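You operate a simulated robot arm through the tools that you are given. There is no shell and no other tool.

The job below is to be done with a simulated robot arm. You get a single attempt, and the scene is never put back.

Task
Wind the yellow lead onto the orange reel and lock the winder again.
Fine: its plug goes in the reel's clip; wind the whole lead.

Only the result counts: the job must be done as asked and must still hold three seconds after the hand-in. Knocking over, shifting, dropping, spilling or breaking anything else fails it.

Robot
A 7-joint arm with a two-finger gripper, fixed in place. Base frame: the origin is on the floor under the middle of its stand, x ahead of it, y to its left, z up; the work surface is at about z = 764. Lengths are in mm, angles in rad, forces in N, time in s.
With the tool pointing down near the work surface it reaches from about 300 to 740 mm from the base axis. Its first joint turns from -2.897 to 2.897 rad. Payload 1.71 kg.
The TCP is the grasp point between the finger pads, 20 mm short of the fingertips. In the tool frame z runs along the fingers and y along their closing line. The gripper opens to 96 mm; its body begins 113 mm behind the TCP.
Orientation is that of the tool frame in the base frame, as [roll, pitch, yaw] about the fixed x, y, z axes, in that order (R = Rz(yaw) Ry(pitch) Rx(roll)). With the fingers straight down and closing along the base's y, the tool's x points along the base's -x, its y along +y and its z along -z.

Tools
- The arm moves only by the tool send_rows. Its argument "targets" is text: rows parted by semicolons, each of 7 numbers parted by spaces: the turn, a rotation vector about the tool's x, y, z in degrees, then the shift along the tool's x, y, z in mm, then the opening, from 0 (shut) to 1 (fully open). In form: ax ay az tx ty tz claw; .... A call has 1 to 20 rows; each row shifts and turns the commanded pose from where the row before left it, along the tool's axes as they then stand. Rows are played at 5 a second. More than 50 mm and 0.15 rad between two rows, or a gripper value outside its range, and nothing of the call is played. Where a pose cannot be reached the arm comes as near as it can. A force on the tool above 40 N (or 10 N above the force at the start of the call, whichever is more), or a blocked arm, ends the call early, and 0.2 s more pass. The fingers move at their own pace (about 153 mm/s each) and stop on an object; they squeeze with about 33 N. The grip force told is the motor's: it shows also when the fingers shut on nothing. Time passes only in rows, and 0.2 s behind the last, so rows that do not move let the fingers close. It gives the time, the measured TCP pose, the force on the tool (base axes), the opening and the grip force at its end, in the units of the frame above (readings bear some noise), with the torque about the TCP (base axes, N m) and any sound that the robot's microphone picked up.
- Cameras (640 x 400 px; columns grow to the right, rows downward): "scene" is fixed at [49.7, -651.6, 1536.5]; the picture's right is [0.21, -0.98, 0.00], its down [-0.93, -0.20, -0.31] and it looks along [0.31, 0.07, -0.95] (base axes); focal length 294 px, centre (320, 200). "wrist" rides on the gripper at [66, 14, -145] in the tool frame; the picture's right is [-0.21, 0.98, 0.00], its down [-0.88, -0.18, -0.45] and it looks along [-0.44, -0.09, 0.90] (tool axes); focal length 275 px, centre (320, 200).
- grab_frame(camera): a new picture of that camera. The clock stands still meanwhile.
- lift_body(by): moves the trunk up (or, below 0, down) by that many mm; the arm rides with it, the base frame stays. It gives what a move gives, with no picture.
- probe_pixels(camera, pixels): for up to 12 pixels [column, row] of the newest picture of that camera ("zoom" is the newest enlarged one), the place [x, y, z] in the base frame of the surface seen there, good to about 2 mm. The clock stands still meanwhile.
- close_up(camera, box): a new picture of the part [left, top, right, bottom] of that camera's present view, enlarged. The clock stands still meanwhile.
- finish_job(): hands the job in; it is judged then, once.

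Leave the gripper open and the arm clear of the work at the hand-in unless told otherwise.

The tools are called after "Request:" as a command line: name --argument value ..., lists and objects as JSON in quotes. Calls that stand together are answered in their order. send_rows: Moves the arm, as the interface text tells. Its arguments: {"type":"object","properties":{"targets":{"type":"string"}},"required":["targets"]} The other tools are called the same way: lift_body (by) moves the trunk up or down; grab_frame (camera) takes a picture; probe_pixels (camera, pixels) gives the place of the surface under pixels of a picture; close_up (camera, box) takes an enlarged picture of a part of a camera's view; finish_job () hands the job in.

At the start:

```text
time_s: 0.0
eef_pos: [350.1, -465.6, 1117.5]
tool_rot: [-3.141, -0.002, -3.139]
wrist_force: [0.2, -0.3, 0.3]
torque: [0.0, 0.01, 0.0]
width: 96.0
grip_force: 0.0
trunk travel left (down, up): [-275.0, 111.0]
```

scene: 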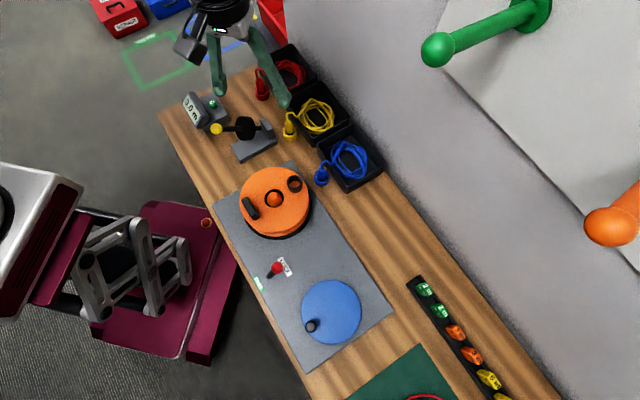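
wrist: 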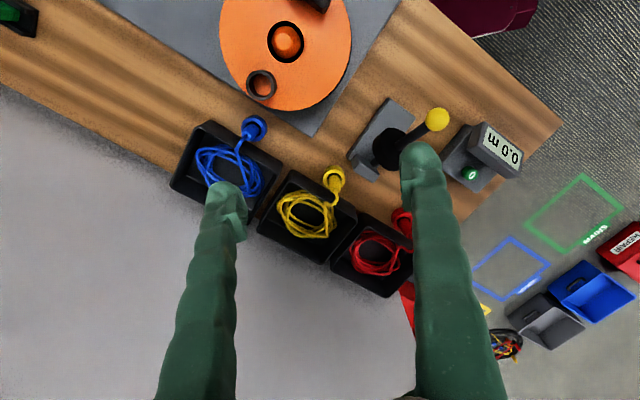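

I see an orange reel at about (275,200) in the scene picture, a blue disc with a crank knob at (330,312), a red lever at (277,268), three bins of leads (red, yellow, blue), a length counter reading 0.0 m, and a stand with a black and yellow part. I will take enlarged views before moving anything.

Request:
close_up --camera "scene" --box '[160, 60, 400, 210]'

Request:
close_up --camera "scene" --box '[200, 150, 440, 400]'

Request:
close_up --camera "wrist" --box '[160, 0, 560, 300]'

Request:
close_up --camera "scene" --box '[340, 260, 580, 400]'

```text
2.67 times, centred on (280, 135) of scene
```

zoom: 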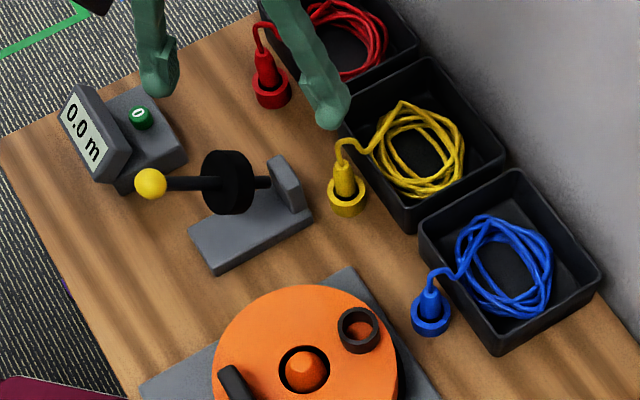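

```text
1.60 times, centred on (320, 275) of scene
```

zoom: 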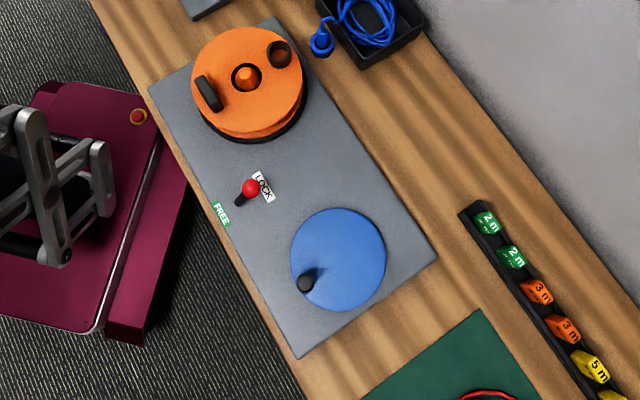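

```text
1.33 times, centred on (360, 150) of wrist
```

zoom: 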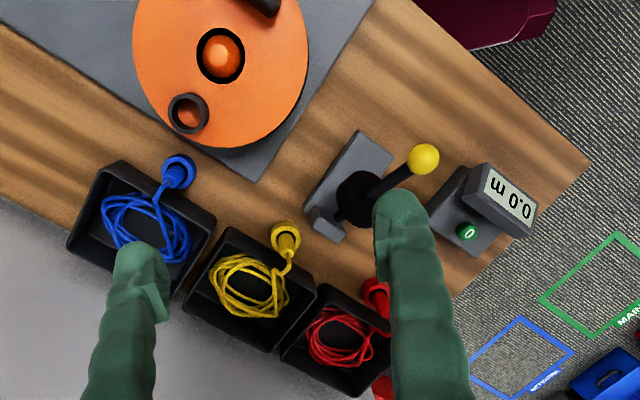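

```text
2.67 times, centred on (460, 330) of scene
```

zoom: 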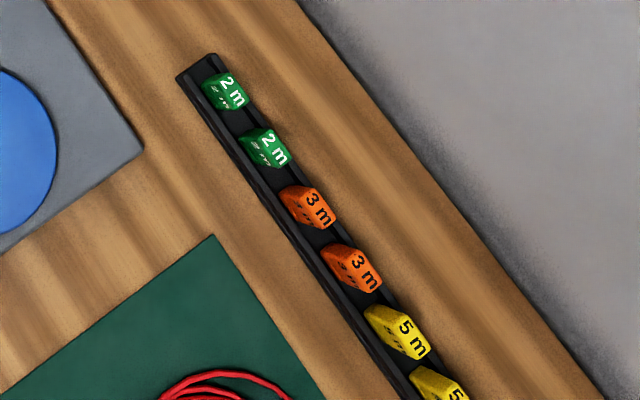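

The zooms show the plugs standing in coloured cups by their bins, and the lever with its red ball leaning toward the LOCK label, with FREE on the other side. The reel carries a dark ring and a dark bar. I will measure where these are in the scene picture.

Request:
probe_pixels --camera "scene" --pixels '[[275, 198], [294, 184], [251, 209], [277, 268], [310, 325], [330, 310], [289, 130], [289, 122], [262, 283], [285, 266], [317, 112], [240, 240]]'

Request:
grab_frame --camera "wrist"

```text
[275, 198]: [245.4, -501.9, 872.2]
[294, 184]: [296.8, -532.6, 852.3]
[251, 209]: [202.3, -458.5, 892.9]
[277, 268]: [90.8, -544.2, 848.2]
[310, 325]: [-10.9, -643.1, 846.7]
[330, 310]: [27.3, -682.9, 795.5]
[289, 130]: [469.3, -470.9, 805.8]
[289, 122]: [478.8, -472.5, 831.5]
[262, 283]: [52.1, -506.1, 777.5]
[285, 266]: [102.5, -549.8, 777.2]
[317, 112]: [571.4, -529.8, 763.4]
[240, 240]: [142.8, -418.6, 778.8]
```

```text
taken
```

wrist: 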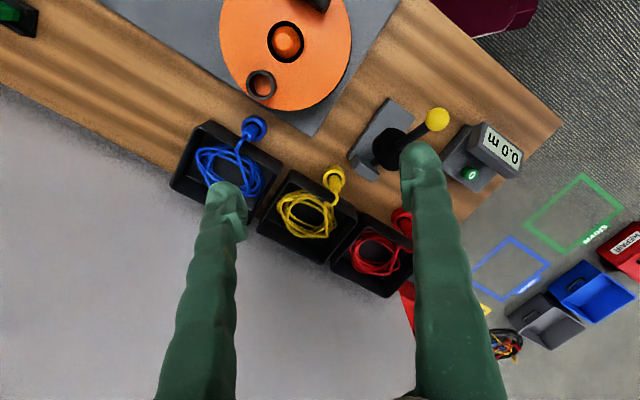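

The reel centre is near (246,-502), the ring on it near (297,-533,852), and the bar near (202,-458,893). The yellow plug is near (475,-472), the lever ball at (91,-544,848) and the crank knob at (-11,-643,847). I will move the gripper back over the reel, staying high, for a closer wrist view.

Request:
send_rows --targets "0 0 0 40 -3 12 1; 0 0 0 40 -3 12 1; 0 0 0 40 -4 12 1; 0 0 0 30 -5 12 1"

Request:
grab_frame --camera "wrist"

```text
time_s: 1.0
eef_pos: [182.3, -480.9, 1072.6]
tool_rot: [3.141, 0.014, 3.14]
wrist_force: [-0.1, -0.5, -0.1]
torque: [-0.02, 0.0, -0.03]
width: 96.3
grip_force: 0.0
trunk travel left (down, up): [-275.0, 111.0]
```

```text
taken
```

wrist: 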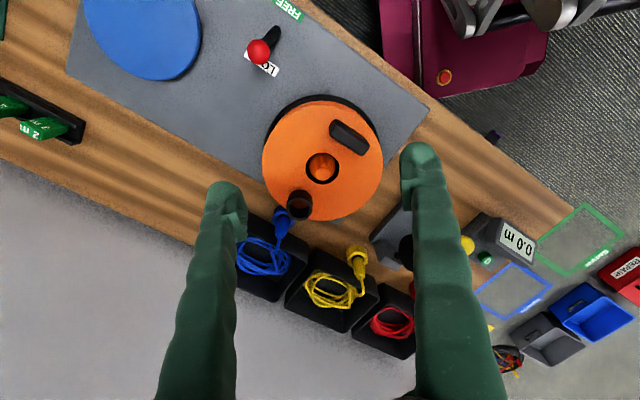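

The measured x is 182, but I commanded about 200. I will play one still row to see whether the arm is still settling, and zoom in on the reel around (320,160).

Request:
send_rows --targets "0 0 0 0 0 0 1"

Request:
close_up --camera "wrist" --box '[220, 80, 420, 230]'

Request:
close_up --camera "wrist" --box '[230, 180, 430, 360]'

Request:
close_up --camera "wrist" --box '[60, 0, 320, 160]'

```text
time_s: 1.4
eef_pos: [182.3, -480.9, 1072.7]
tool_rot: [-3.141, 0.013, -3.141]
wrist_force: [0.7, 0.6, 0.3]
torque: [-0.02, -0.01, -0.01]
width: 95.9
grip_force: 0.1
trunk travel left (down, up): [-275.0, 111.0]
```

```text
2.67 times, centred on (320, 155) of wrist
```

zoom: 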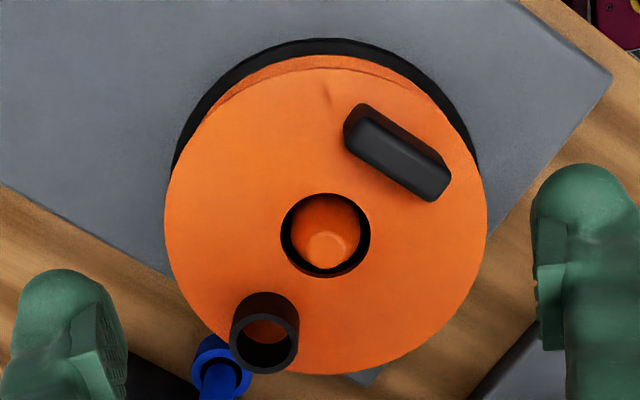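

```text
2.22 times, centred on (330, 270) of wrist
```

zoom: 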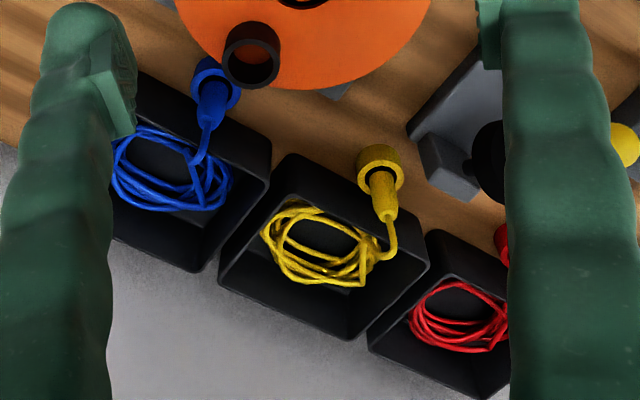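

```text
2.46 times, centred on (190, 80) of wrist
```

zoom: 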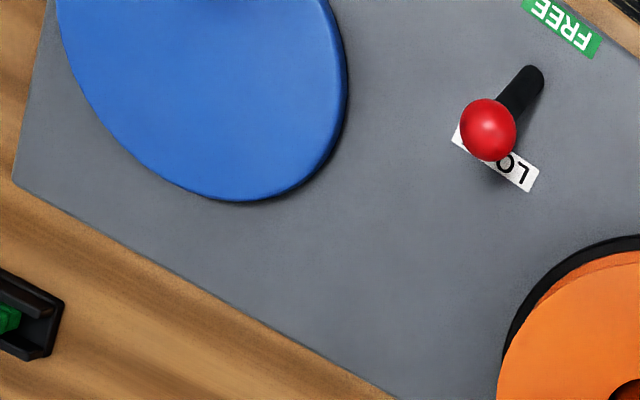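

The arm holds x=182.3 steadily, 18 mm past what I asked, so either the scale of the moves is off or the pose was out of reach. I will test with small separate moves along each tool axis and read the result.

Request:
send_rows --targets "0 0 0 -20 0 0 1; 0 0 0 -20 0 0 1; 0 0 0 0 0 0 1"

Request:
send_rows --targets "0 0 0 0 -20 0 1; 0 0 0 0 -20 0 1; 0 0 0 0 0 0 1"

Request:
send_rows --targets "0 0 0 0 0 20 1; 0 0 0 0 0 20 1; 0 0 0 0 0 0 1"

```text
time_s: 2.2
eef_pos: [223.9, -480.9, 1073.0]
tool_rot: [-3.138, 0.014, 3.141]
wrist_force: [0.1, 0.7, -1.2]
torque: [0.03, -0.03, -0.02]
width: 95.9
grip_force: 0.1
trunk travel left (down, up): [-275.0, 111.0]
```

```text
time_s: 3.0
eef_pos: [222.8, -520.5, 1073.3]
tool_rot: [3.141, 0.012, 3.141]
wrist_force: [0.8, -0.7, 1.0]
torque: [0.01, 0.01, 0.0]
width: 95.9
grip_force: 0.0
trunk travel left (down, up): [-275.0, 111.0]
```

```text
time_s: 3.8
eef_pos: [222.5, -522.2, 1035.4]
tool_rot: [-3.141, 0.013, 3.141]
wrist_force: [-0.2, 0.5, 0.4]
torque: [0.05, 0.01, 0.01]
width: 96.0
grip_force: 0.1
trunk travel left (down, up): [-275.0, 111.0]
```

Small moves come out true to within about 2 mm, so I will steer by the measured poses. Next I take a fresh wrist picture to measure the reel's parts.

Request:
grab_frame --camera "wrist"

Request:
close_up --camera "wrist" --box '[160, 0, 480, 200]'

Request:
close_up --camera "scene" --box '[220, 150, 330, 250]'

```text
taken
```

wrist: 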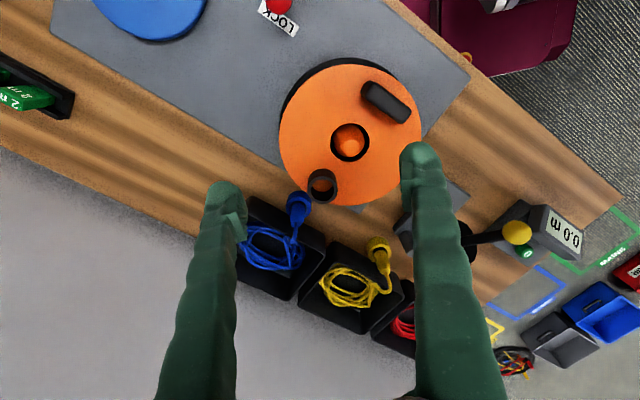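

```text
2.00 times, centred on (320, 100) of wrist
```

zoom: 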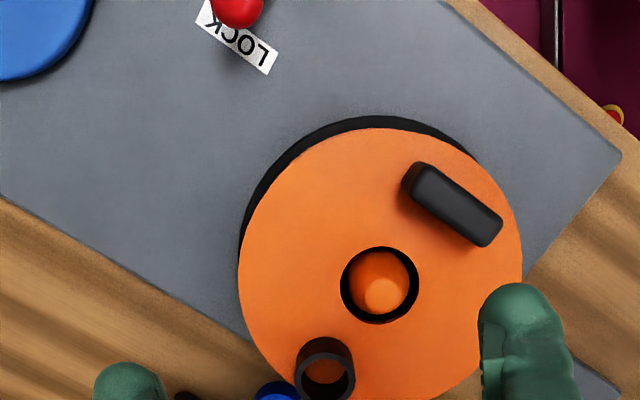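

```text
4.00 times, centred on (275, 200) of scene
```

zoom: 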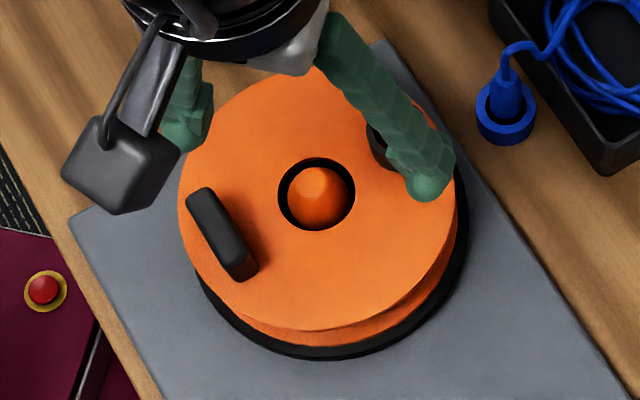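

The reel sits on a black turntable over a spindle, with a tube (the clip) near (321,184) in the wrist picture and a bar near (387,101). I will measure these and the yellow plug now.

Request:
probe_pixels --camera "wrist" --pixels '[[313, 178], [331, 190], [321, 197], [321, 184], [320, 120], [387, 101], [350, 143], [290, 130], [410, 140], [377, 245], [379, 253], [386, 270]]'

Request:
close_up --camera "wrist" --box '[280, 150, 440, 320]'

```text
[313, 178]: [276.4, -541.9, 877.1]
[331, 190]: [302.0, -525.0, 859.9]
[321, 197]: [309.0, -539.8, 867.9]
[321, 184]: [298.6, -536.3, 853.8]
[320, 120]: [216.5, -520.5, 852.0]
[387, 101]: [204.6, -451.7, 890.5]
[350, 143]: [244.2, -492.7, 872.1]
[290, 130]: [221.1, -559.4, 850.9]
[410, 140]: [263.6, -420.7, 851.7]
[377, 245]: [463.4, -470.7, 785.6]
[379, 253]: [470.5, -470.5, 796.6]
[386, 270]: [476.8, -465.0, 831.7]
```

```text
2.35 times, centred on (360, 235) of wrist
```

zoom: 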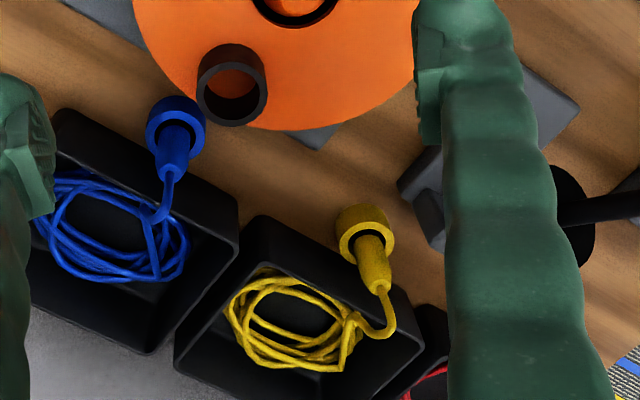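

The reel top is at z≈851 and the clip tube's rim at about 877. The plug stands at about (470,-470) with its top near z≈830. I will move nearer to the plug for a detailed look, fingertips staying at z≈940 or higher.

Request:
send_rows --targets "0 0.75 0 -34 13.6 15 1; 0 0 0 -34 13.6 15 1; 0 0 0 -34 13.6 15 1; 0 0 0 -34 13.6 15 1; 0 0 0 -34 13.6 15 1; 0 0 0 0 0 0 1"

Request:
grab_frame --camera "wrist"

Request:
close_up --camera "wrist" --box '[220, 100, 420, 300]'

```text
time_s: 5.2
eef_pos: [393.7, -451.3, 957.5]
tool_rot: [-3.141, 0.001, -3.142]
wrist_force: [0.4, -0.6, -1.0]
torque: [-0.02, 0.0, 0.0]
width: 96.2
grip_force: 0.0
trunk travel left (down, up): [-275.0, 111.0]
```

```text
taken
```

wrist: 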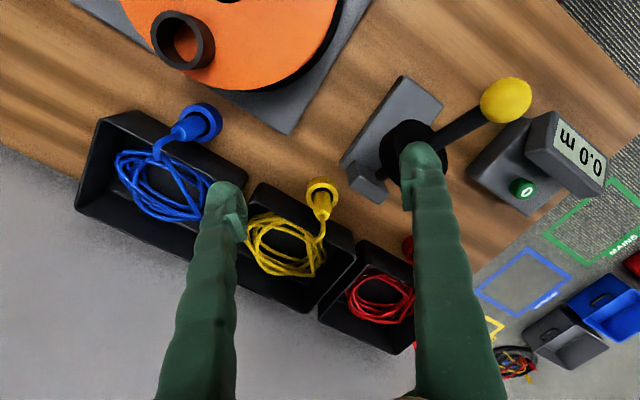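

```text
2.00 times, centred on (320, 200) of wrist
```

zoom: 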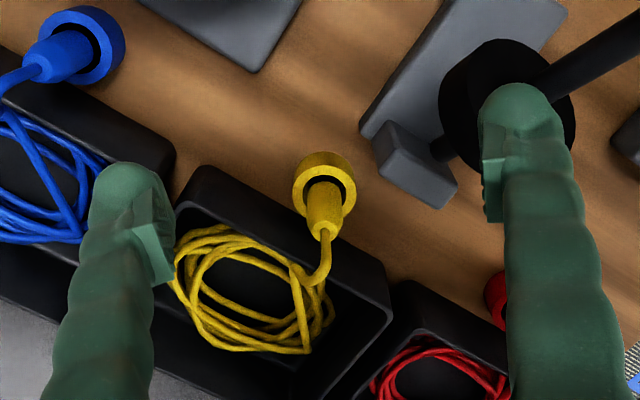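

The plug is clear to see: a tapered yellow body in a yellow cup, with the measuring stand to its right and the bin below it in the picture. I will measure the plug, the cup and the nearby obstacles in this zoom.

Request:
probe_pixels --camera "zoom" --pixels '[[325, 158], [297, 185], [353, 185], [325, 212], [308, 212], [341, 212], [325, 228], [326, 238], [200, 170], [384, 300], [430, 190], [505, 130]]'

Request:
probe_pixels --camera "wrist" --pixels '[[183, 20], [152, 40], [213, 40], [180, 62], [183, 45], [322, 185], [330, 240], [370, 195], [420, 100], [350, 165], [245, 190], [260, 195]]'

Request:
close_up --camera "wrist" --box '[270, 150, 370, 250]'

```text
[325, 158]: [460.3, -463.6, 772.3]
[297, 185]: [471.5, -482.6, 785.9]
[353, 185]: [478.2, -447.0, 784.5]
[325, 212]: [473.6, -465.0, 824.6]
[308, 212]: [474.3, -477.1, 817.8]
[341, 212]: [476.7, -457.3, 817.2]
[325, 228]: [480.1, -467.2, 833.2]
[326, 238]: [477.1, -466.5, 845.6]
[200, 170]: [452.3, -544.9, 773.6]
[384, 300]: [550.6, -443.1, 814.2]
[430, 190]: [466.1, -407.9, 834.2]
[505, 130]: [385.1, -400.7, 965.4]
```

```text
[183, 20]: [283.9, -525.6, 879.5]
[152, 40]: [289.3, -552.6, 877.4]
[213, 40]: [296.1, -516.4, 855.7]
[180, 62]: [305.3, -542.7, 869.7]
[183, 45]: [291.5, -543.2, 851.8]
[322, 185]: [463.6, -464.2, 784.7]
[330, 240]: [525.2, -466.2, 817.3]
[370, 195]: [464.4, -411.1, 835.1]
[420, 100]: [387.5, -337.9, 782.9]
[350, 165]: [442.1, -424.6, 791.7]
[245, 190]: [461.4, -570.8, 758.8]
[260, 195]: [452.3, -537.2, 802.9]
```

```text
4.00 times, centred on (320, 200) of wrist
```

zoom: 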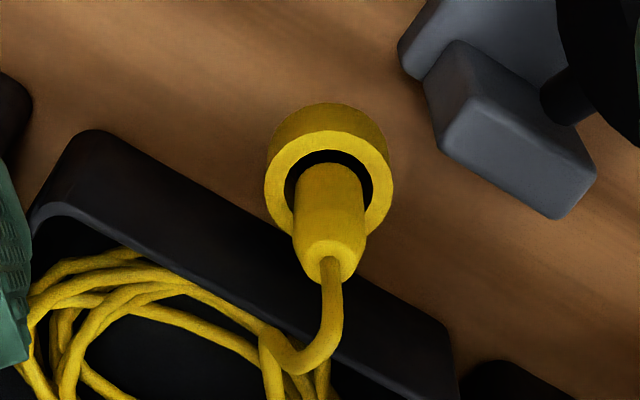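

The plug is centred near (476,-466), about 20 mm wide, with its top at z≈833. The cup rim is at about 785 and the bin wall's top at about 808–814. I will move above the plug at z≈900 with the gripper opened to half, so the fingers stay clear of the bin and the stand.

Request:
send_rows --targets "0 0 0 -27.4 -4.9 19.2 0.5; 0 0 0 -27.4 -4.9 19.2 0.5; 0 0 0 -27.4 -4.9 19.2 0.5; 0 0 0 0 0 0 0.5"

Request:
grab_frame --camera "wrist"

Request:
close_up --camera "scene" --box '[220, 50, 380, 180]'

```text
time_s: 6.2
eef_pos: [475.0, -468.1, 901.2]
tool_rot: [-3.142, 0.002, -3.14]
wrist_force: [1.1, 1.0, 0.4]
torque: [0.0, -0.04, -0.03]
width: 47.9
grip_force: 0.0
trunk travel left (down, up): [-275.0, 111.0]
```

```text
taken
```

wrist: 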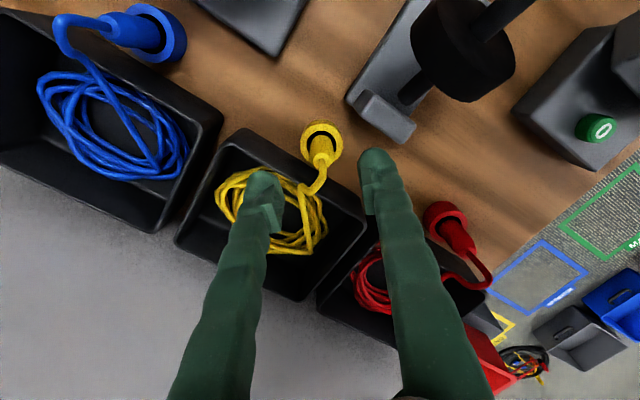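

```text
3.08 times, centred on (300, 115) of scene
```

zoom: 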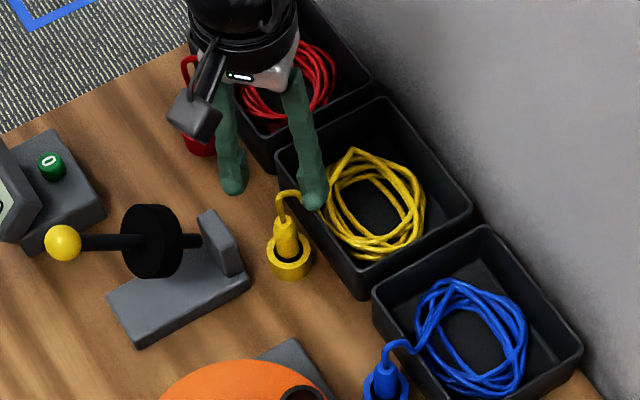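

The lead leaves the plug's top and bends toward the bin near the left finger, so I need to know whether that finger would touch it on the way down. I will zoom there and measure the lead.

Request:
close_up --camera "wrist" --box '[230, 100, 430, 260]'

Request:
probe_pixels --camera "wrist" --pixels '[[322, 145], [322, 158], [322, 166], [321, 178], [313, 190], [303, 195], [290, 185], [265, 180], [375, 160], [340, 195], [308, 182], [335, 140]]'

```text
2.50 times, centred on (330, 180) of wrist
```

zoom: 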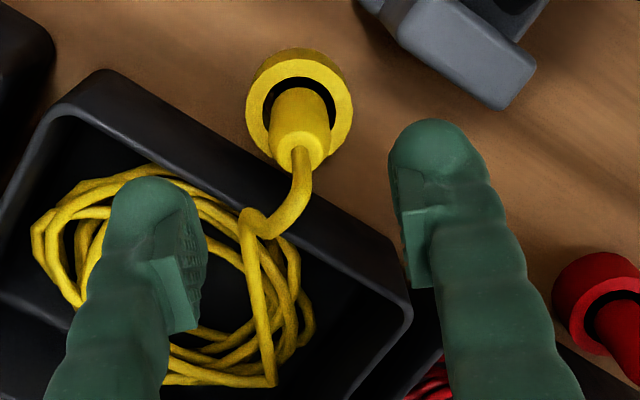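

```text
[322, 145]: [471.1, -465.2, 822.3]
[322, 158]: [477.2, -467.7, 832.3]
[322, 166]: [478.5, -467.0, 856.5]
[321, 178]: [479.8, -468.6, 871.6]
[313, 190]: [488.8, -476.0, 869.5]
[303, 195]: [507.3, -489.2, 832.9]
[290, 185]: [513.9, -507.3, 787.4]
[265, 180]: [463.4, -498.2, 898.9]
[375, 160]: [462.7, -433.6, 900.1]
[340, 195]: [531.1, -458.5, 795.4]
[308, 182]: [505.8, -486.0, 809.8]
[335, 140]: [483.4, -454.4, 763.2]
```

The lead rises to z≈872 above the plug, then runs off toward (507,-489), that is toward +x and -y. I will turn the gripper 40° about its axis so the fingers close across the lead's direction and along the free strip between the plugs. Then I will check the view.

Request:
send_rows --targets "0 0 0 -1 2 0 0.5; 0 0 8 0 0 0 0.5; 0 0 8 0 0 0 0.5; 0 0 8 0 0 0 0.5; 0 0 8 0 0 0 0.5; 0 0 8 0 0 0 0.5; 0 0 0 0 0 0 0.5"

Request:
grab_frame --camera "wrist"

Request:
close_up --camera "scene" --box '[220, 50, 380, 180]'

```text
time_s: 7.8
eef_pos: [478.9, -464.9, 901.4]
tool_rot: [3.14, 0.001, 2.442]
wrist_force: [0.2, -0.1, 0.4]
torque: [-0.04, -0.02, -0.02]
width: 47.9
grip_force: 0.0
trunk travel left (down, up): [-275.0, 111.0]
```

```text
taken
```

wrist: 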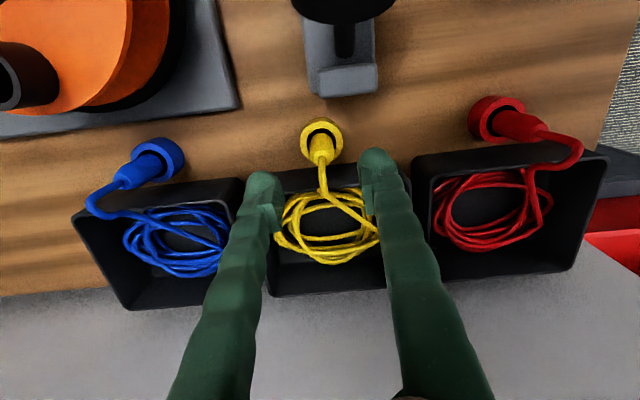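

```text
3.08 times, centred on (300, 115) of scene
```

zoom: 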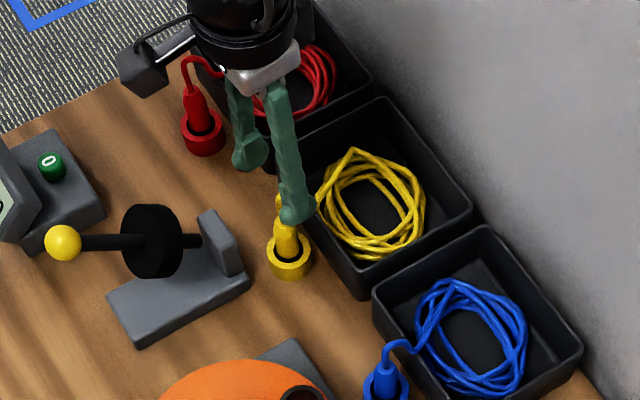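

The fingers now line up along the row of bins, with the plug at (322,145) centred between them. I will measure the plug once more from this angle before going down.

Request:
close_up --camera "wrist" --box '[270, 100, 380, 210]'

Request:
probe_pixels --camera "zoom" --pixels '[[300, 200], [240, 290], [350, 290], [295, 295], [295, 330], [300, 360], [305, 420], [180, 200], [415, 200], [300, 110]]'

```text
3.64 times, centred on (325, 155) of wrist
```

zoom: 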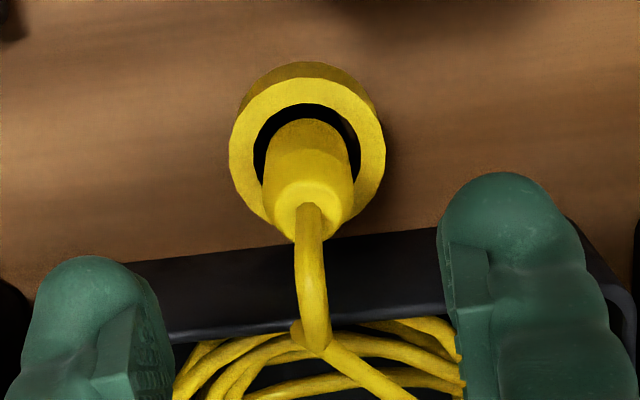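

```text
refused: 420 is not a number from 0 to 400
```

The zoom shows the plug body around (305,170) and the cup rim as a ring around (307,150). I will probe points within this picture.

Request:
probe_pixels --camera "zoom" --pixels '[[305, 150], [266, 185], [350, 185], [305, 180], [290, 205], [305, 236], [312, 290], [236, 150], [378, 150], [307, 88], [260, 110], [355, 110]]'

```text
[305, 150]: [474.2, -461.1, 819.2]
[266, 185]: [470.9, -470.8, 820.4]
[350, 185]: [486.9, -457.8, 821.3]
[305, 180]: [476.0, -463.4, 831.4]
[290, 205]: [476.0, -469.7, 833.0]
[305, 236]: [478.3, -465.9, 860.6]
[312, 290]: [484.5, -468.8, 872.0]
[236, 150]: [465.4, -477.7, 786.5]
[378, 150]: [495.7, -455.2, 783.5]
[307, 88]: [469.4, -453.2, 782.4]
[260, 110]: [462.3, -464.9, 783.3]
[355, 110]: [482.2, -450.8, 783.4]
```

The plug's sides are at (471,-471) and (487,-458), so its centre is about (479,-465), right under the TCP. I will lower 77 mm to z≈824 with the fingers still half open.

Request:
send_rows --targets "0 0 0 0 0 20 0.5; 0 0 0 0 0 20 0.5; 0 0 0 0 0 20 0.5; 0 0 0 0 0 17 0.5; 0 0 0 0 0 0 0.5"

Request:
grab_frame --camera "wrist"

Request:
close_up --camera "scene" --box '[240, 70, 340, 150]'

```text
time_s: 9.0
eef_pos: [478.3, -466.7, 823.2]
tool_rot: [-3.141, 0.0, 2.444]
wrist_force: [0.5, 0.2, -0.1]
torque: [0.01, 0.0, -0.01]
width: 48.1
grip_force: 0.0
trunk travel left (down, up): [-275.0, 111.0]
```

```text
taken
```

wrist: 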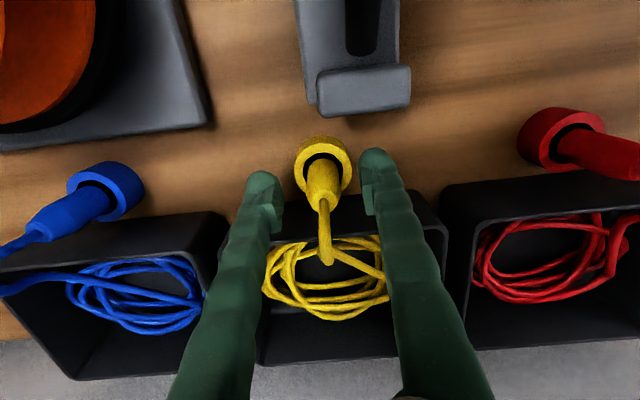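

```text
5.00 times, centred on (290, 110) of scene
```

zoom: 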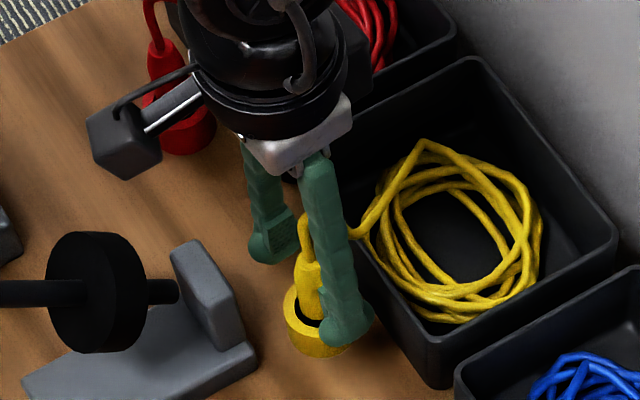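

The fingers straddle the yellow plug with no force on the tool. I will close them on it.

Request:
send_rows --targets "0 0 0 0 0 0 0; 0 0 0 0 0 0 0; 0 0 0 0 0 0 0"

```text
time_s: 9.8
eef_pos: [476.0, -465.6, 822.8]
tool_rot: [-3.14, 0.001, 2.444]
wrist_force: [0.5, -0.5, -0.8]
torque: [0.0, -0.01, -0.01]
width: 19.4
grip_force: 32.7
trunk travel left (down, up): [-275.0, 111.0]
```

The gripper holds at 19.4 mm width with 32.7 N, so the plug is gripped. I will lift it straight up about 140 mm in small steps, which brings the plug's bottom well above the reel clip.

Request:
send_rows --targets "0 0 0 0 0 -10 0; 0 0 0 0 0 -15 0; 0 0 0 0 0 -25 0; 0 0 0 0 0 -30 0; 0 0 0 0 0 -30 0; 0 0 0 0 0 -30 0; 0 0 0 0 0 0 0"

Request:
grab_frame --camera "wrist"

Request:
close_up --camera "scene" --box '[200, 50, 380, 220]'

```text
time_s: 11.4
eef_pos: [478.9, -466.1, 964.9]
tool_rot: [3.141, -0.001, 2.444]
wrist_force: [0.6, 0.3, -0.7]
torque: [-0.01, -0.02, 0.02]
width: 19.4
grip_force: 32.7
trunk travel left (down, up): [-275.0, 111.0]
```

```text
taken
```

wrist: 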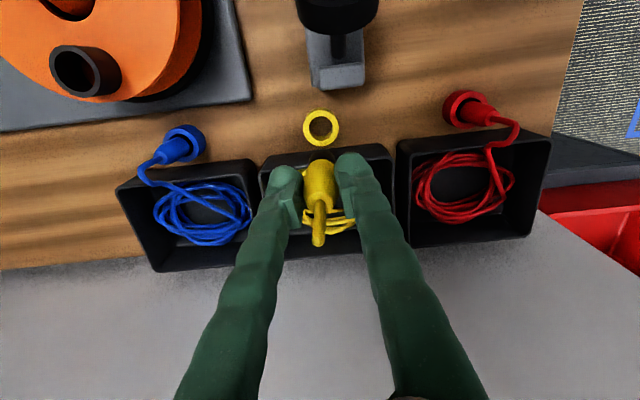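

```text
2.35 times, centred on (290, 135) of scene
```

zoom: 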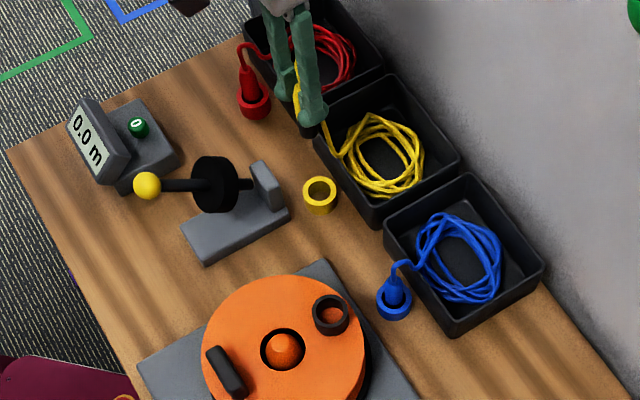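

The plug came free and its cup is empty. I now measure the clip tube in the unobstructed scene view around (295,183), and the plug's lower end in the wrist view.

Request:
close_up --camera "scene" --box '[270, 160, 320, 210]'

Request:
close_up --camera "wrist" --box '[270, 130, 370, 260]'

Request:
probe_pixels --camera "wrist" --pixels '[[320, 162], [320, 170], [320, 185], [320, 195], [305, 165], [336, 165], [50, 68], [75, 47], [85, 70], [76, 93], [120, 60], [103, 96]]'

```text
8.00 times, centred on (295, 185) of scene
```

zoom: 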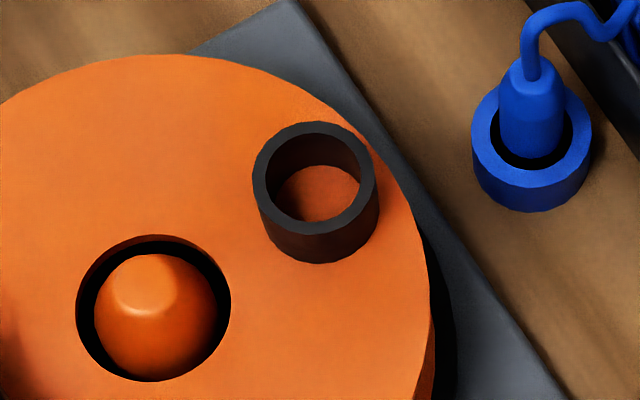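

```text
3.08 times, centred on (320, 195) of wrist
```

zoom: 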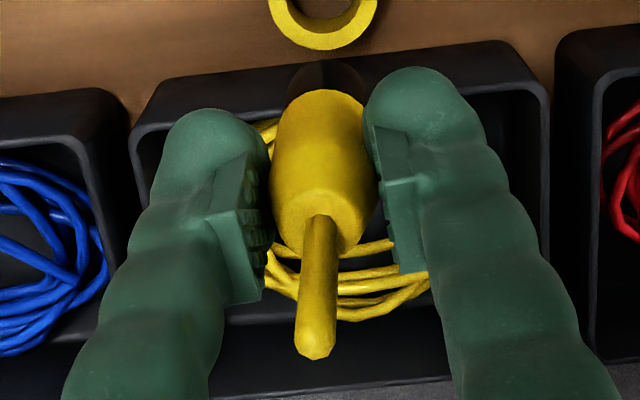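

```text
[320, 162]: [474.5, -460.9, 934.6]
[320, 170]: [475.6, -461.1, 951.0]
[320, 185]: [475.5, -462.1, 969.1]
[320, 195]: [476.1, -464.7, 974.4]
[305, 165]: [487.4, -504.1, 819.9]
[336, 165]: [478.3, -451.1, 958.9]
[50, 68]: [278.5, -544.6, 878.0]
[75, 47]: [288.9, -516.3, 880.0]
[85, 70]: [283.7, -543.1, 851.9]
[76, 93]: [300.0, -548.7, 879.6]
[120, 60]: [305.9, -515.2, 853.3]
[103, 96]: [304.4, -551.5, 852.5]
```

The clip rim is at about z=879 and the reel top at 852. Below the yellow body there is a dark shape at wrist pixel (321,154), which may be the plug's lower end or only a shadow. I will probe it.

Request:
probe_pixels --camera "zoom" --pixels '[[325, 68], [325, 78], [325, 86], [300, 80], [350, 80], [325, 95], [325, 110]]'

Request:
close_up --camera "scene" --box '[270, 160, 320, 210]'

Request:
probe_pixels --camera "zoom" --pixels '[[317, 128], [258, 180], [372, 180], [315, 228], [265, 150], [365, 155], [270, 215], [362, 215], [318, 190], [150, 310], [200, 110]]'

```text
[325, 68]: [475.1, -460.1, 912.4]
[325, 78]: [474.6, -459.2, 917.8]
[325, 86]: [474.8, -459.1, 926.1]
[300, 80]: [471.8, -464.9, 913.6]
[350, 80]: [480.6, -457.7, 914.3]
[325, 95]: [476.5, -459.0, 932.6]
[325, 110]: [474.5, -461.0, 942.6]
```

```text
8.00 times, centred on (295, 185) of scene
```

zoom: 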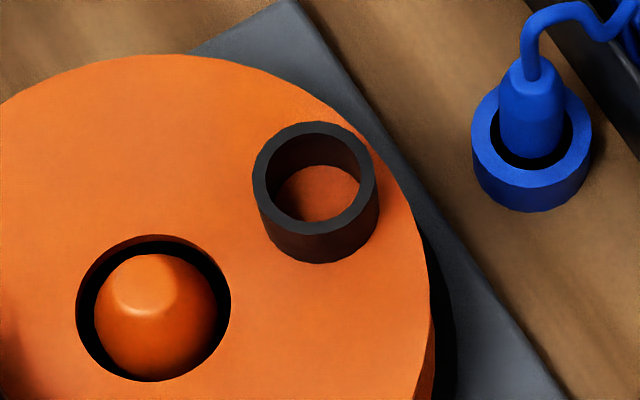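

```text
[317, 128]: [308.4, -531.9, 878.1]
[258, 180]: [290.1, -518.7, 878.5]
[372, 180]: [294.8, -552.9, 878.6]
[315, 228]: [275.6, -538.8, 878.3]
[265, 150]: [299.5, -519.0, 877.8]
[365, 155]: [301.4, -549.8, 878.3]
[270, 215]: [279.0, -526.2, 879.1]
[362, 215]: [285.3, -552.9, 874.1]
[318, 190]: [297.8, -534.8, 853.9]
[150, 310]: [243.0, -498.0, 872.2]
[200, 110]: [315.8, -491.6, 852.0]
```

The plug's dark lower end reaches down to about z=910, roughly 55 mm below the TCP. The clip's centre is (292,-535.5), with its rim at 879, an outer width of about 34 mm and an inner width of about 26 mm. I will turn the gripper back 40° at this height so that the lead leaves toward +x, then carry the plug toward the reel.

Request:
send_rows --targets "0 0 -8 0 0 0 0; 0 0 -8 0 0 0 0; 0 0 -8 0 0 0 0; 0 0 -8 0 0 0 0; 0 0 -8 0 0 0 0; 0 0 0 0 0 0 0"

Request:
send_rows --targets "0 0 0 20 -7 -3 0; 0 0 0 25 -9 -2 0; 0 0 0 25 -10 0 0; 0 0 0 25 -10 0 0; 0 0 0 25 -10 0 0; 0 0 0 25 -10 0 0; 0 0 0 0 0 0 0"

Request:
grab_frame --camera "wrist"

Request:
grab_frame --camera "scene"

```text
time_s: 12.8
eef_pos: [478.3, -465.3, 964.1]
tool_rot: [3.139, -0.001, -3.139]
wrist_force: [0.9, -0.3, -1.3]
torque: [0.02, 0.0, 0.03]
width: 19.5
grip_force: 33.0
trunk travel left (down, up): [-275.0, 111.0]
```

```text
time_s: 14.4
eef_pos: [334.5, -521.9, 968.6]
tool_rot: [3.141, -0.001, -3.141]
wrist_force: [-0.8, 0.5, -0.2]
torque: [0.04, 0.02, 0.01]
width: 19.5
grip_force: 32.6
trunk travel left (down, up): [-275.0, 111.0]
```

```text
taken
```

wrist: 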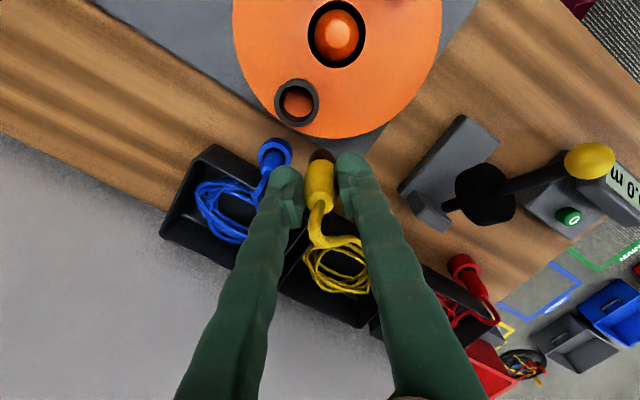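

```text
taken
```

scene: 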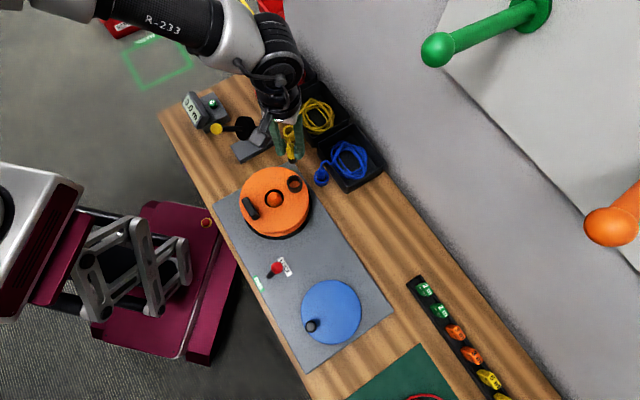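

The plug hangs steadily between the fingers, and the clip is just ahead at (297,103) in the wrist picture. I will move the last 42 mm to hover above the clip at (292,-535.5) and check the alignment.

Request:
send_rows --targets "0 0 0 14 -4.6 5 0; 0 0 0 14 -4.6 5 0; 0 0 0 14 -4.6 5 0; 0 0 0 0 0 0 0"

Request:
close_up --camera "wrist" --box '[250, 90, 400, 260]'

Request:
close_up --camera "scene" --box '[250, 130, 330, 220]'

```text
time_s: 15.4
eef_pos: [290.1, -536.2, 954.2]
tool_rot: [-3.141, -0.001, -3.142]
wrist_force: [0.2, -0.2, -0.2]
torque: [-0.01, -0.01, 0.01]
width: 19.1
grip_force: 33.1
trunk travel left (down, up): [-275.0, 111.0]
```

```text
2.35 times, centred on (325, 175) of wrist
```

zoom: 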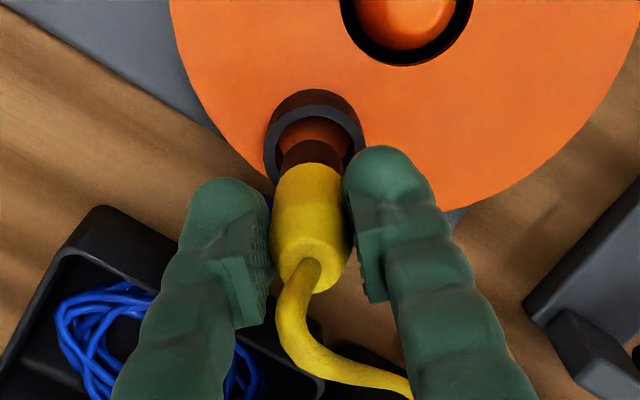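

```text
4.44 times, centred on (290, 175) of scene
```

zoom: 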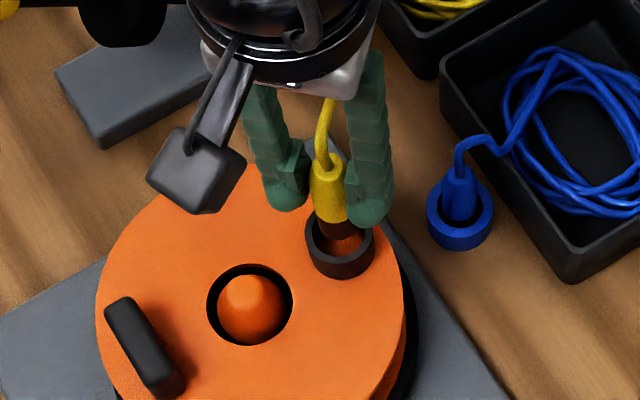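

The plug hovers right over the clip in both views. I will measure the plug's lower end in this scene zoom against the clip's rim.

Request:
probe_pixels --camera "zoom" --pixels '[[313, 190], [343, 190], [328, 190], [329, 210], [335, 228], [335, 238], [318, 228], [352, 228], [312, 240], [372, 245], [340, 265], [330, 165]]'

Request:
close_up --camera "wrist" --box '[270, 110, 370, 230]'

Request:
probe_pixels --camera "zoom" --pixels '[[288, 110], [300, 150], [320, 150], [265, 200], [300, 200], [340, 200], [300, 260]]'

```text
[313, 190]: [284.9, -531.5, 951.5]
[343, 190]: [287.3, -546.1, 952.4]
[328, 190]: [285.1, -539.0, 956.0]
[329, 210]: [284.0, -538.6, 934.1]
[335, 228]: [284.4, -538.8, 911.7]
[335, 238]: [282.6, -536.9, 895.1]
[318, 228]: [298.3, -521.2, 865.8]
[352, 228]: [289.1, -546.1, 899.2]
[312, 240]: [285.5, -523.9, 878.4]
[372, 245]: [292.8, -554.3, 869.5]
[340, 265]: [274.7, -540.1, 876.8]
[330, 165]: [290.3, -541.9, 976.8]
```

```text
3.33 times, centred on (320, 170) of wrist
```

zoom: 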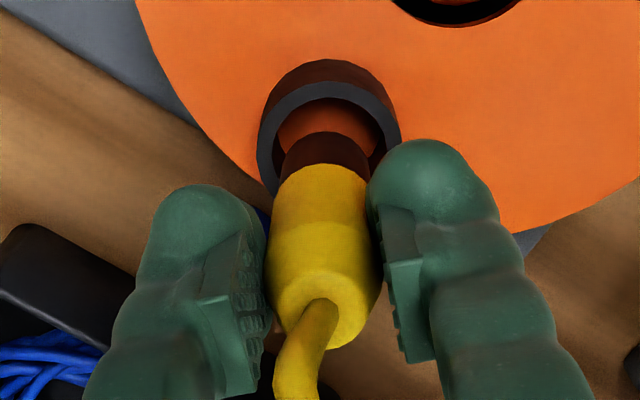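

```text
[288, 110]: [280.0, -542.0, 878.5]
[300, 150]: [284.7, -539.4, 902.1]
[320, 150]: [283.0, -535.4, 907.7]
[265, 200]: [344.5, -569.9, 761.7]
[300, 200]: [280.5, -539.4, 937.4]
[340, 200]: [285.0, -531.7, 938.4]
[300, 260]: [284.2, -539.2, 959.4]
```

The plug's centre works out to about (293,-535) against the clip's (292,-535.5), so it is aligned within about 1 mm. I will lower slowly so the dark end enters the tube (about 899 down to 865), then check the force.

Request:
send_rows --targets "0 0 0 0 0 8 0; 0 0 0 0 0 7 0; 0 0 0 0 0 5 0; 0 0 0 0 0 5 0; 0 0 0 0 0 5 0; 0 0 0 0 0 0 0"

Request:
close_up --camera "scene" --box '[250, 130, 330, 220]'

Request:
close_up --camera "wrist" --box '[270, 110, 370, 230]'

```text
time_s: 16.8
eef_pos: [290.6, -535.6, 923.3]
tool_rot: [3.139, -0.001, -3.14]
wrist_force: [-0.2, 0.4, 0.7]
torque: [0.0, 0.0, 0.01]
width: 19.3
grip_force: 32.9
trunk travel left (down, up): [-275.0, 111.0]
```

```text
4.44 times, centred on (290, 175) of scene
```

zoom: 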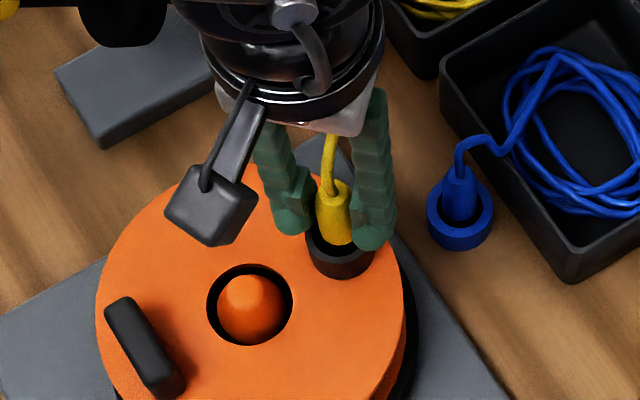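

```text
3.33 times, centred on (320, 170) of wrist
```

zoom: 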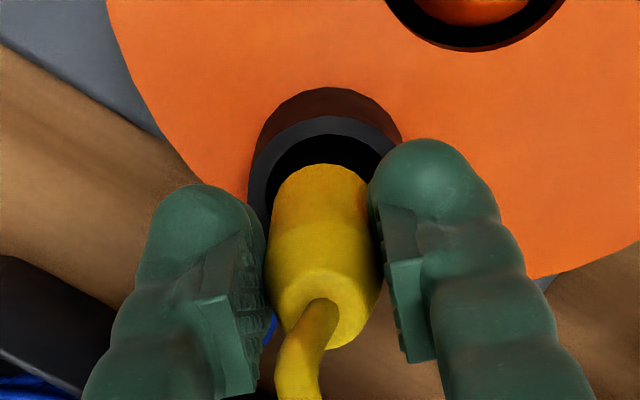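

The dark end is inside the tube and there is no contact force. I will go down the rest in 3 mm steps until it seats, at about z=908, and watch the force and any sound.

Request:
send_rows --targets "0 0 0 0 0 3 0; 0 0 0 0 0 3 0; 0 0 0 0 0 3 0; 0 0 0 0 0 3 0; 0 0 0 0 0 3 0; 0 0 0 0 0 0 0"

Request:
close_up --camera "scene" --box '[250, 130, 330, 220]'

```text
time_s: 17.9
eef_pos: [280.0, -538.8, 919.4]
tool_rot: [-3.134, 0.022, 3.141]
wrist_force: [7.7, 3.6, 3.8]
torque: [0.26, -0.22, -0.32]
width: 19.7
grip_force: 33.0
trunk travel left (down, up): [-275.0, 111.0]
stopped in row 5: the force on the tool passed its limit at 44 N (the readings are from after the stop); the commanded pose is now the measured one
```

```text
4.44 times, centred on (290, 175) of scene
```

zoom: 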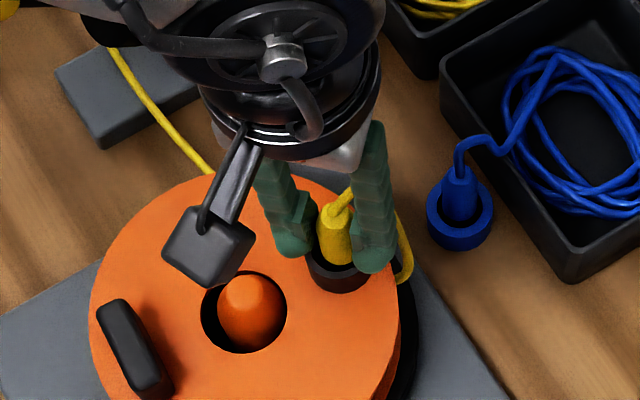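

The call stopped at 44 N, the TCP now reads (280,-538.8,919), and the scene changed: a yellow line now runs from the measuring stand to the reel, and the reel seems to have shifted a little on its spindle. I will look closely before doing anything else.

Request:
grab_frame --camera "scene"

Request:
close_up --camera "wrist" --box '[200, 0, 500, 230]'

Request:
close_up --camera "scene" --box '[200, 60, 360, 240]'

```text
taken
```

scene: 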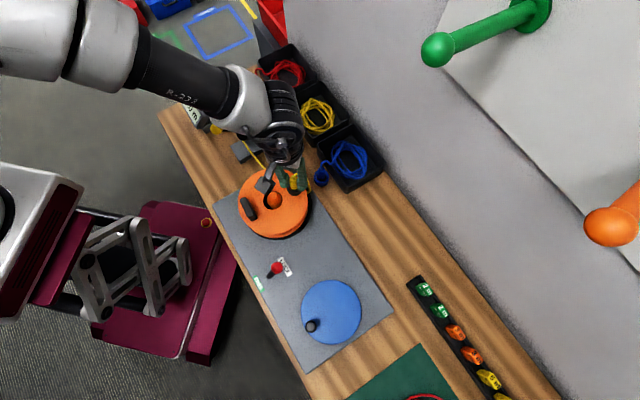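

```text
1.74 times, centred on (350, 115) of wrist
```

zoom: 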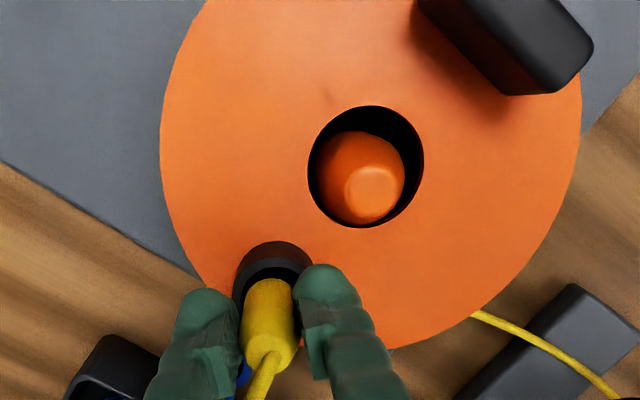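

```text
2.22 times, centred on (280, 150) of scene
```

zoom: 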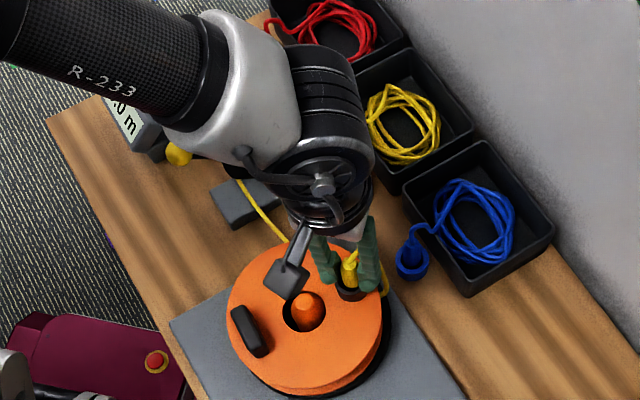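

It looks as if the plug latched into the clip and the lead was routed from the measuring wheel to the reel. The reel may now be tilted, so I will measure its top surface and the clip rim in this zoom.

Request:
probe_pixels --camera "zoom" --pixels '[[250, 290], [265, 370], [340, 375], [370, 320], [300, 260], [250, 335], [308, 310], [350, 292], [352, 275], [345, 298], [280, 240], [240, 185]]'

Request:
probe_pixels --camera "wrist" --pixels '[[300, 40], [310, 150], [400, 170], [460, 60], [315, 145], [309, 155], [333, 150], [319, 170], [319, 190], [375, 105], [390, 80], [300, 100]]'

```text
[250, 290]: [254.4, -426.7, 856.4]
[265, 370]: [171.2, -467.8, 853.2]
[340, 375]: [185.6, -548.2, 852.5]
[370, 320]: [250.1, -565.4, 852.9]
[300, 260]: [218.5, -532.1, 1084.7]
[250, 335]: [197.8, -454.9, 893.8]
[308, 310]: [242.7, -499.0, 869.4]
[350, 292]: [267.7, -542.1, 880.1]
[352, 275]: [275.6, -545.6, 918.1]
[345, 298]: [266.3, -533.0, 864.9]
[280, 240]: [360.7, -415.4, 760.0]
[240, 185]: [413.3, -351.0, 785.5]
```

```text
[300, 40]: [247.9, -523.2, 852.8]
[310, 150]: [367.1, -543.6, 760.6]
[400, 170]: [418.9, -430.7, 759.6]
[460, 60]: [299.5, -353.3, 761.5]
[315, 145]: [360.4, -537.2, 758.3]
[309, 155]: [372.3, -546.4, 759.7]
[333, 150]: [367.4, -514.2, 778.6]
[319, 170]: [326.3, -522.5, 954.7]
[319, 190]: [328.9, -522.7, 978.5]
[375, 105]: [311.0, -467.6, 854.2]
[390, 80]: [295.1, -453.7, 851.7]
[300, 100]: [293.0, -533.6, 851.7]
```

The reel's top is still level at about 852–856, but the clip and the tool both shifted about (-8,-3) within the play around the spindle. I will ease the reel back by (+8,+3) while still holding the plug, correct the small tilt of the tool, and read the force.

Request:
send_rows --targets "0 0.4 0 -3 1 0 0; 0 0.4 0 -3 1 0 0; -0.4 0.4 0 -2 1 0 0; 0 0 0 0 0 0 0"

Request:
close_up --camera "scene" --box '[230, 130, 330, 250]'

Request:
grab_frame --camera "wrist"

```text
time_s: 18.9
eef_pos: [286.5, -535.9, 918.5]
tool_rot: [3.14, -0.004, -3.14]
wrist_force: [-0.4, 0.7, -2.9]
torque: [-0.11, -0.1, -0.01]
width: 19.6
grip_force: 33.4
trunk travel left (down, up): [-275.0, 111.0]
```

```text
3.33 times, centred on (280, 190) of scene
```

zoom: 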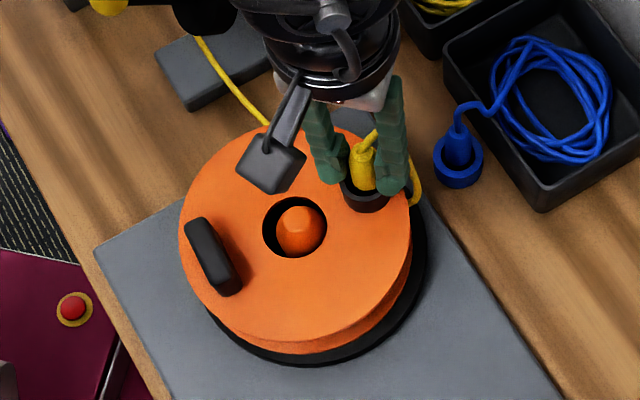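

```text
taken
```

wrist: 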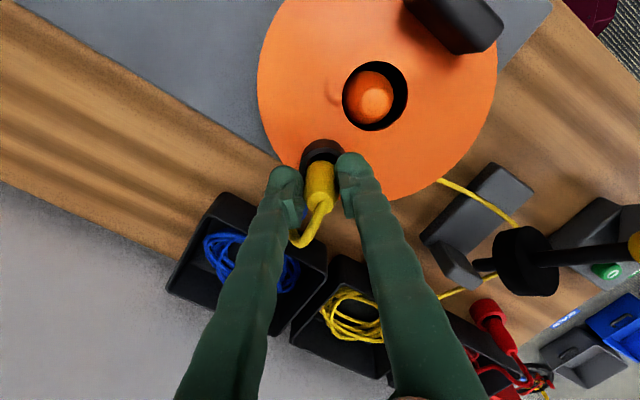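

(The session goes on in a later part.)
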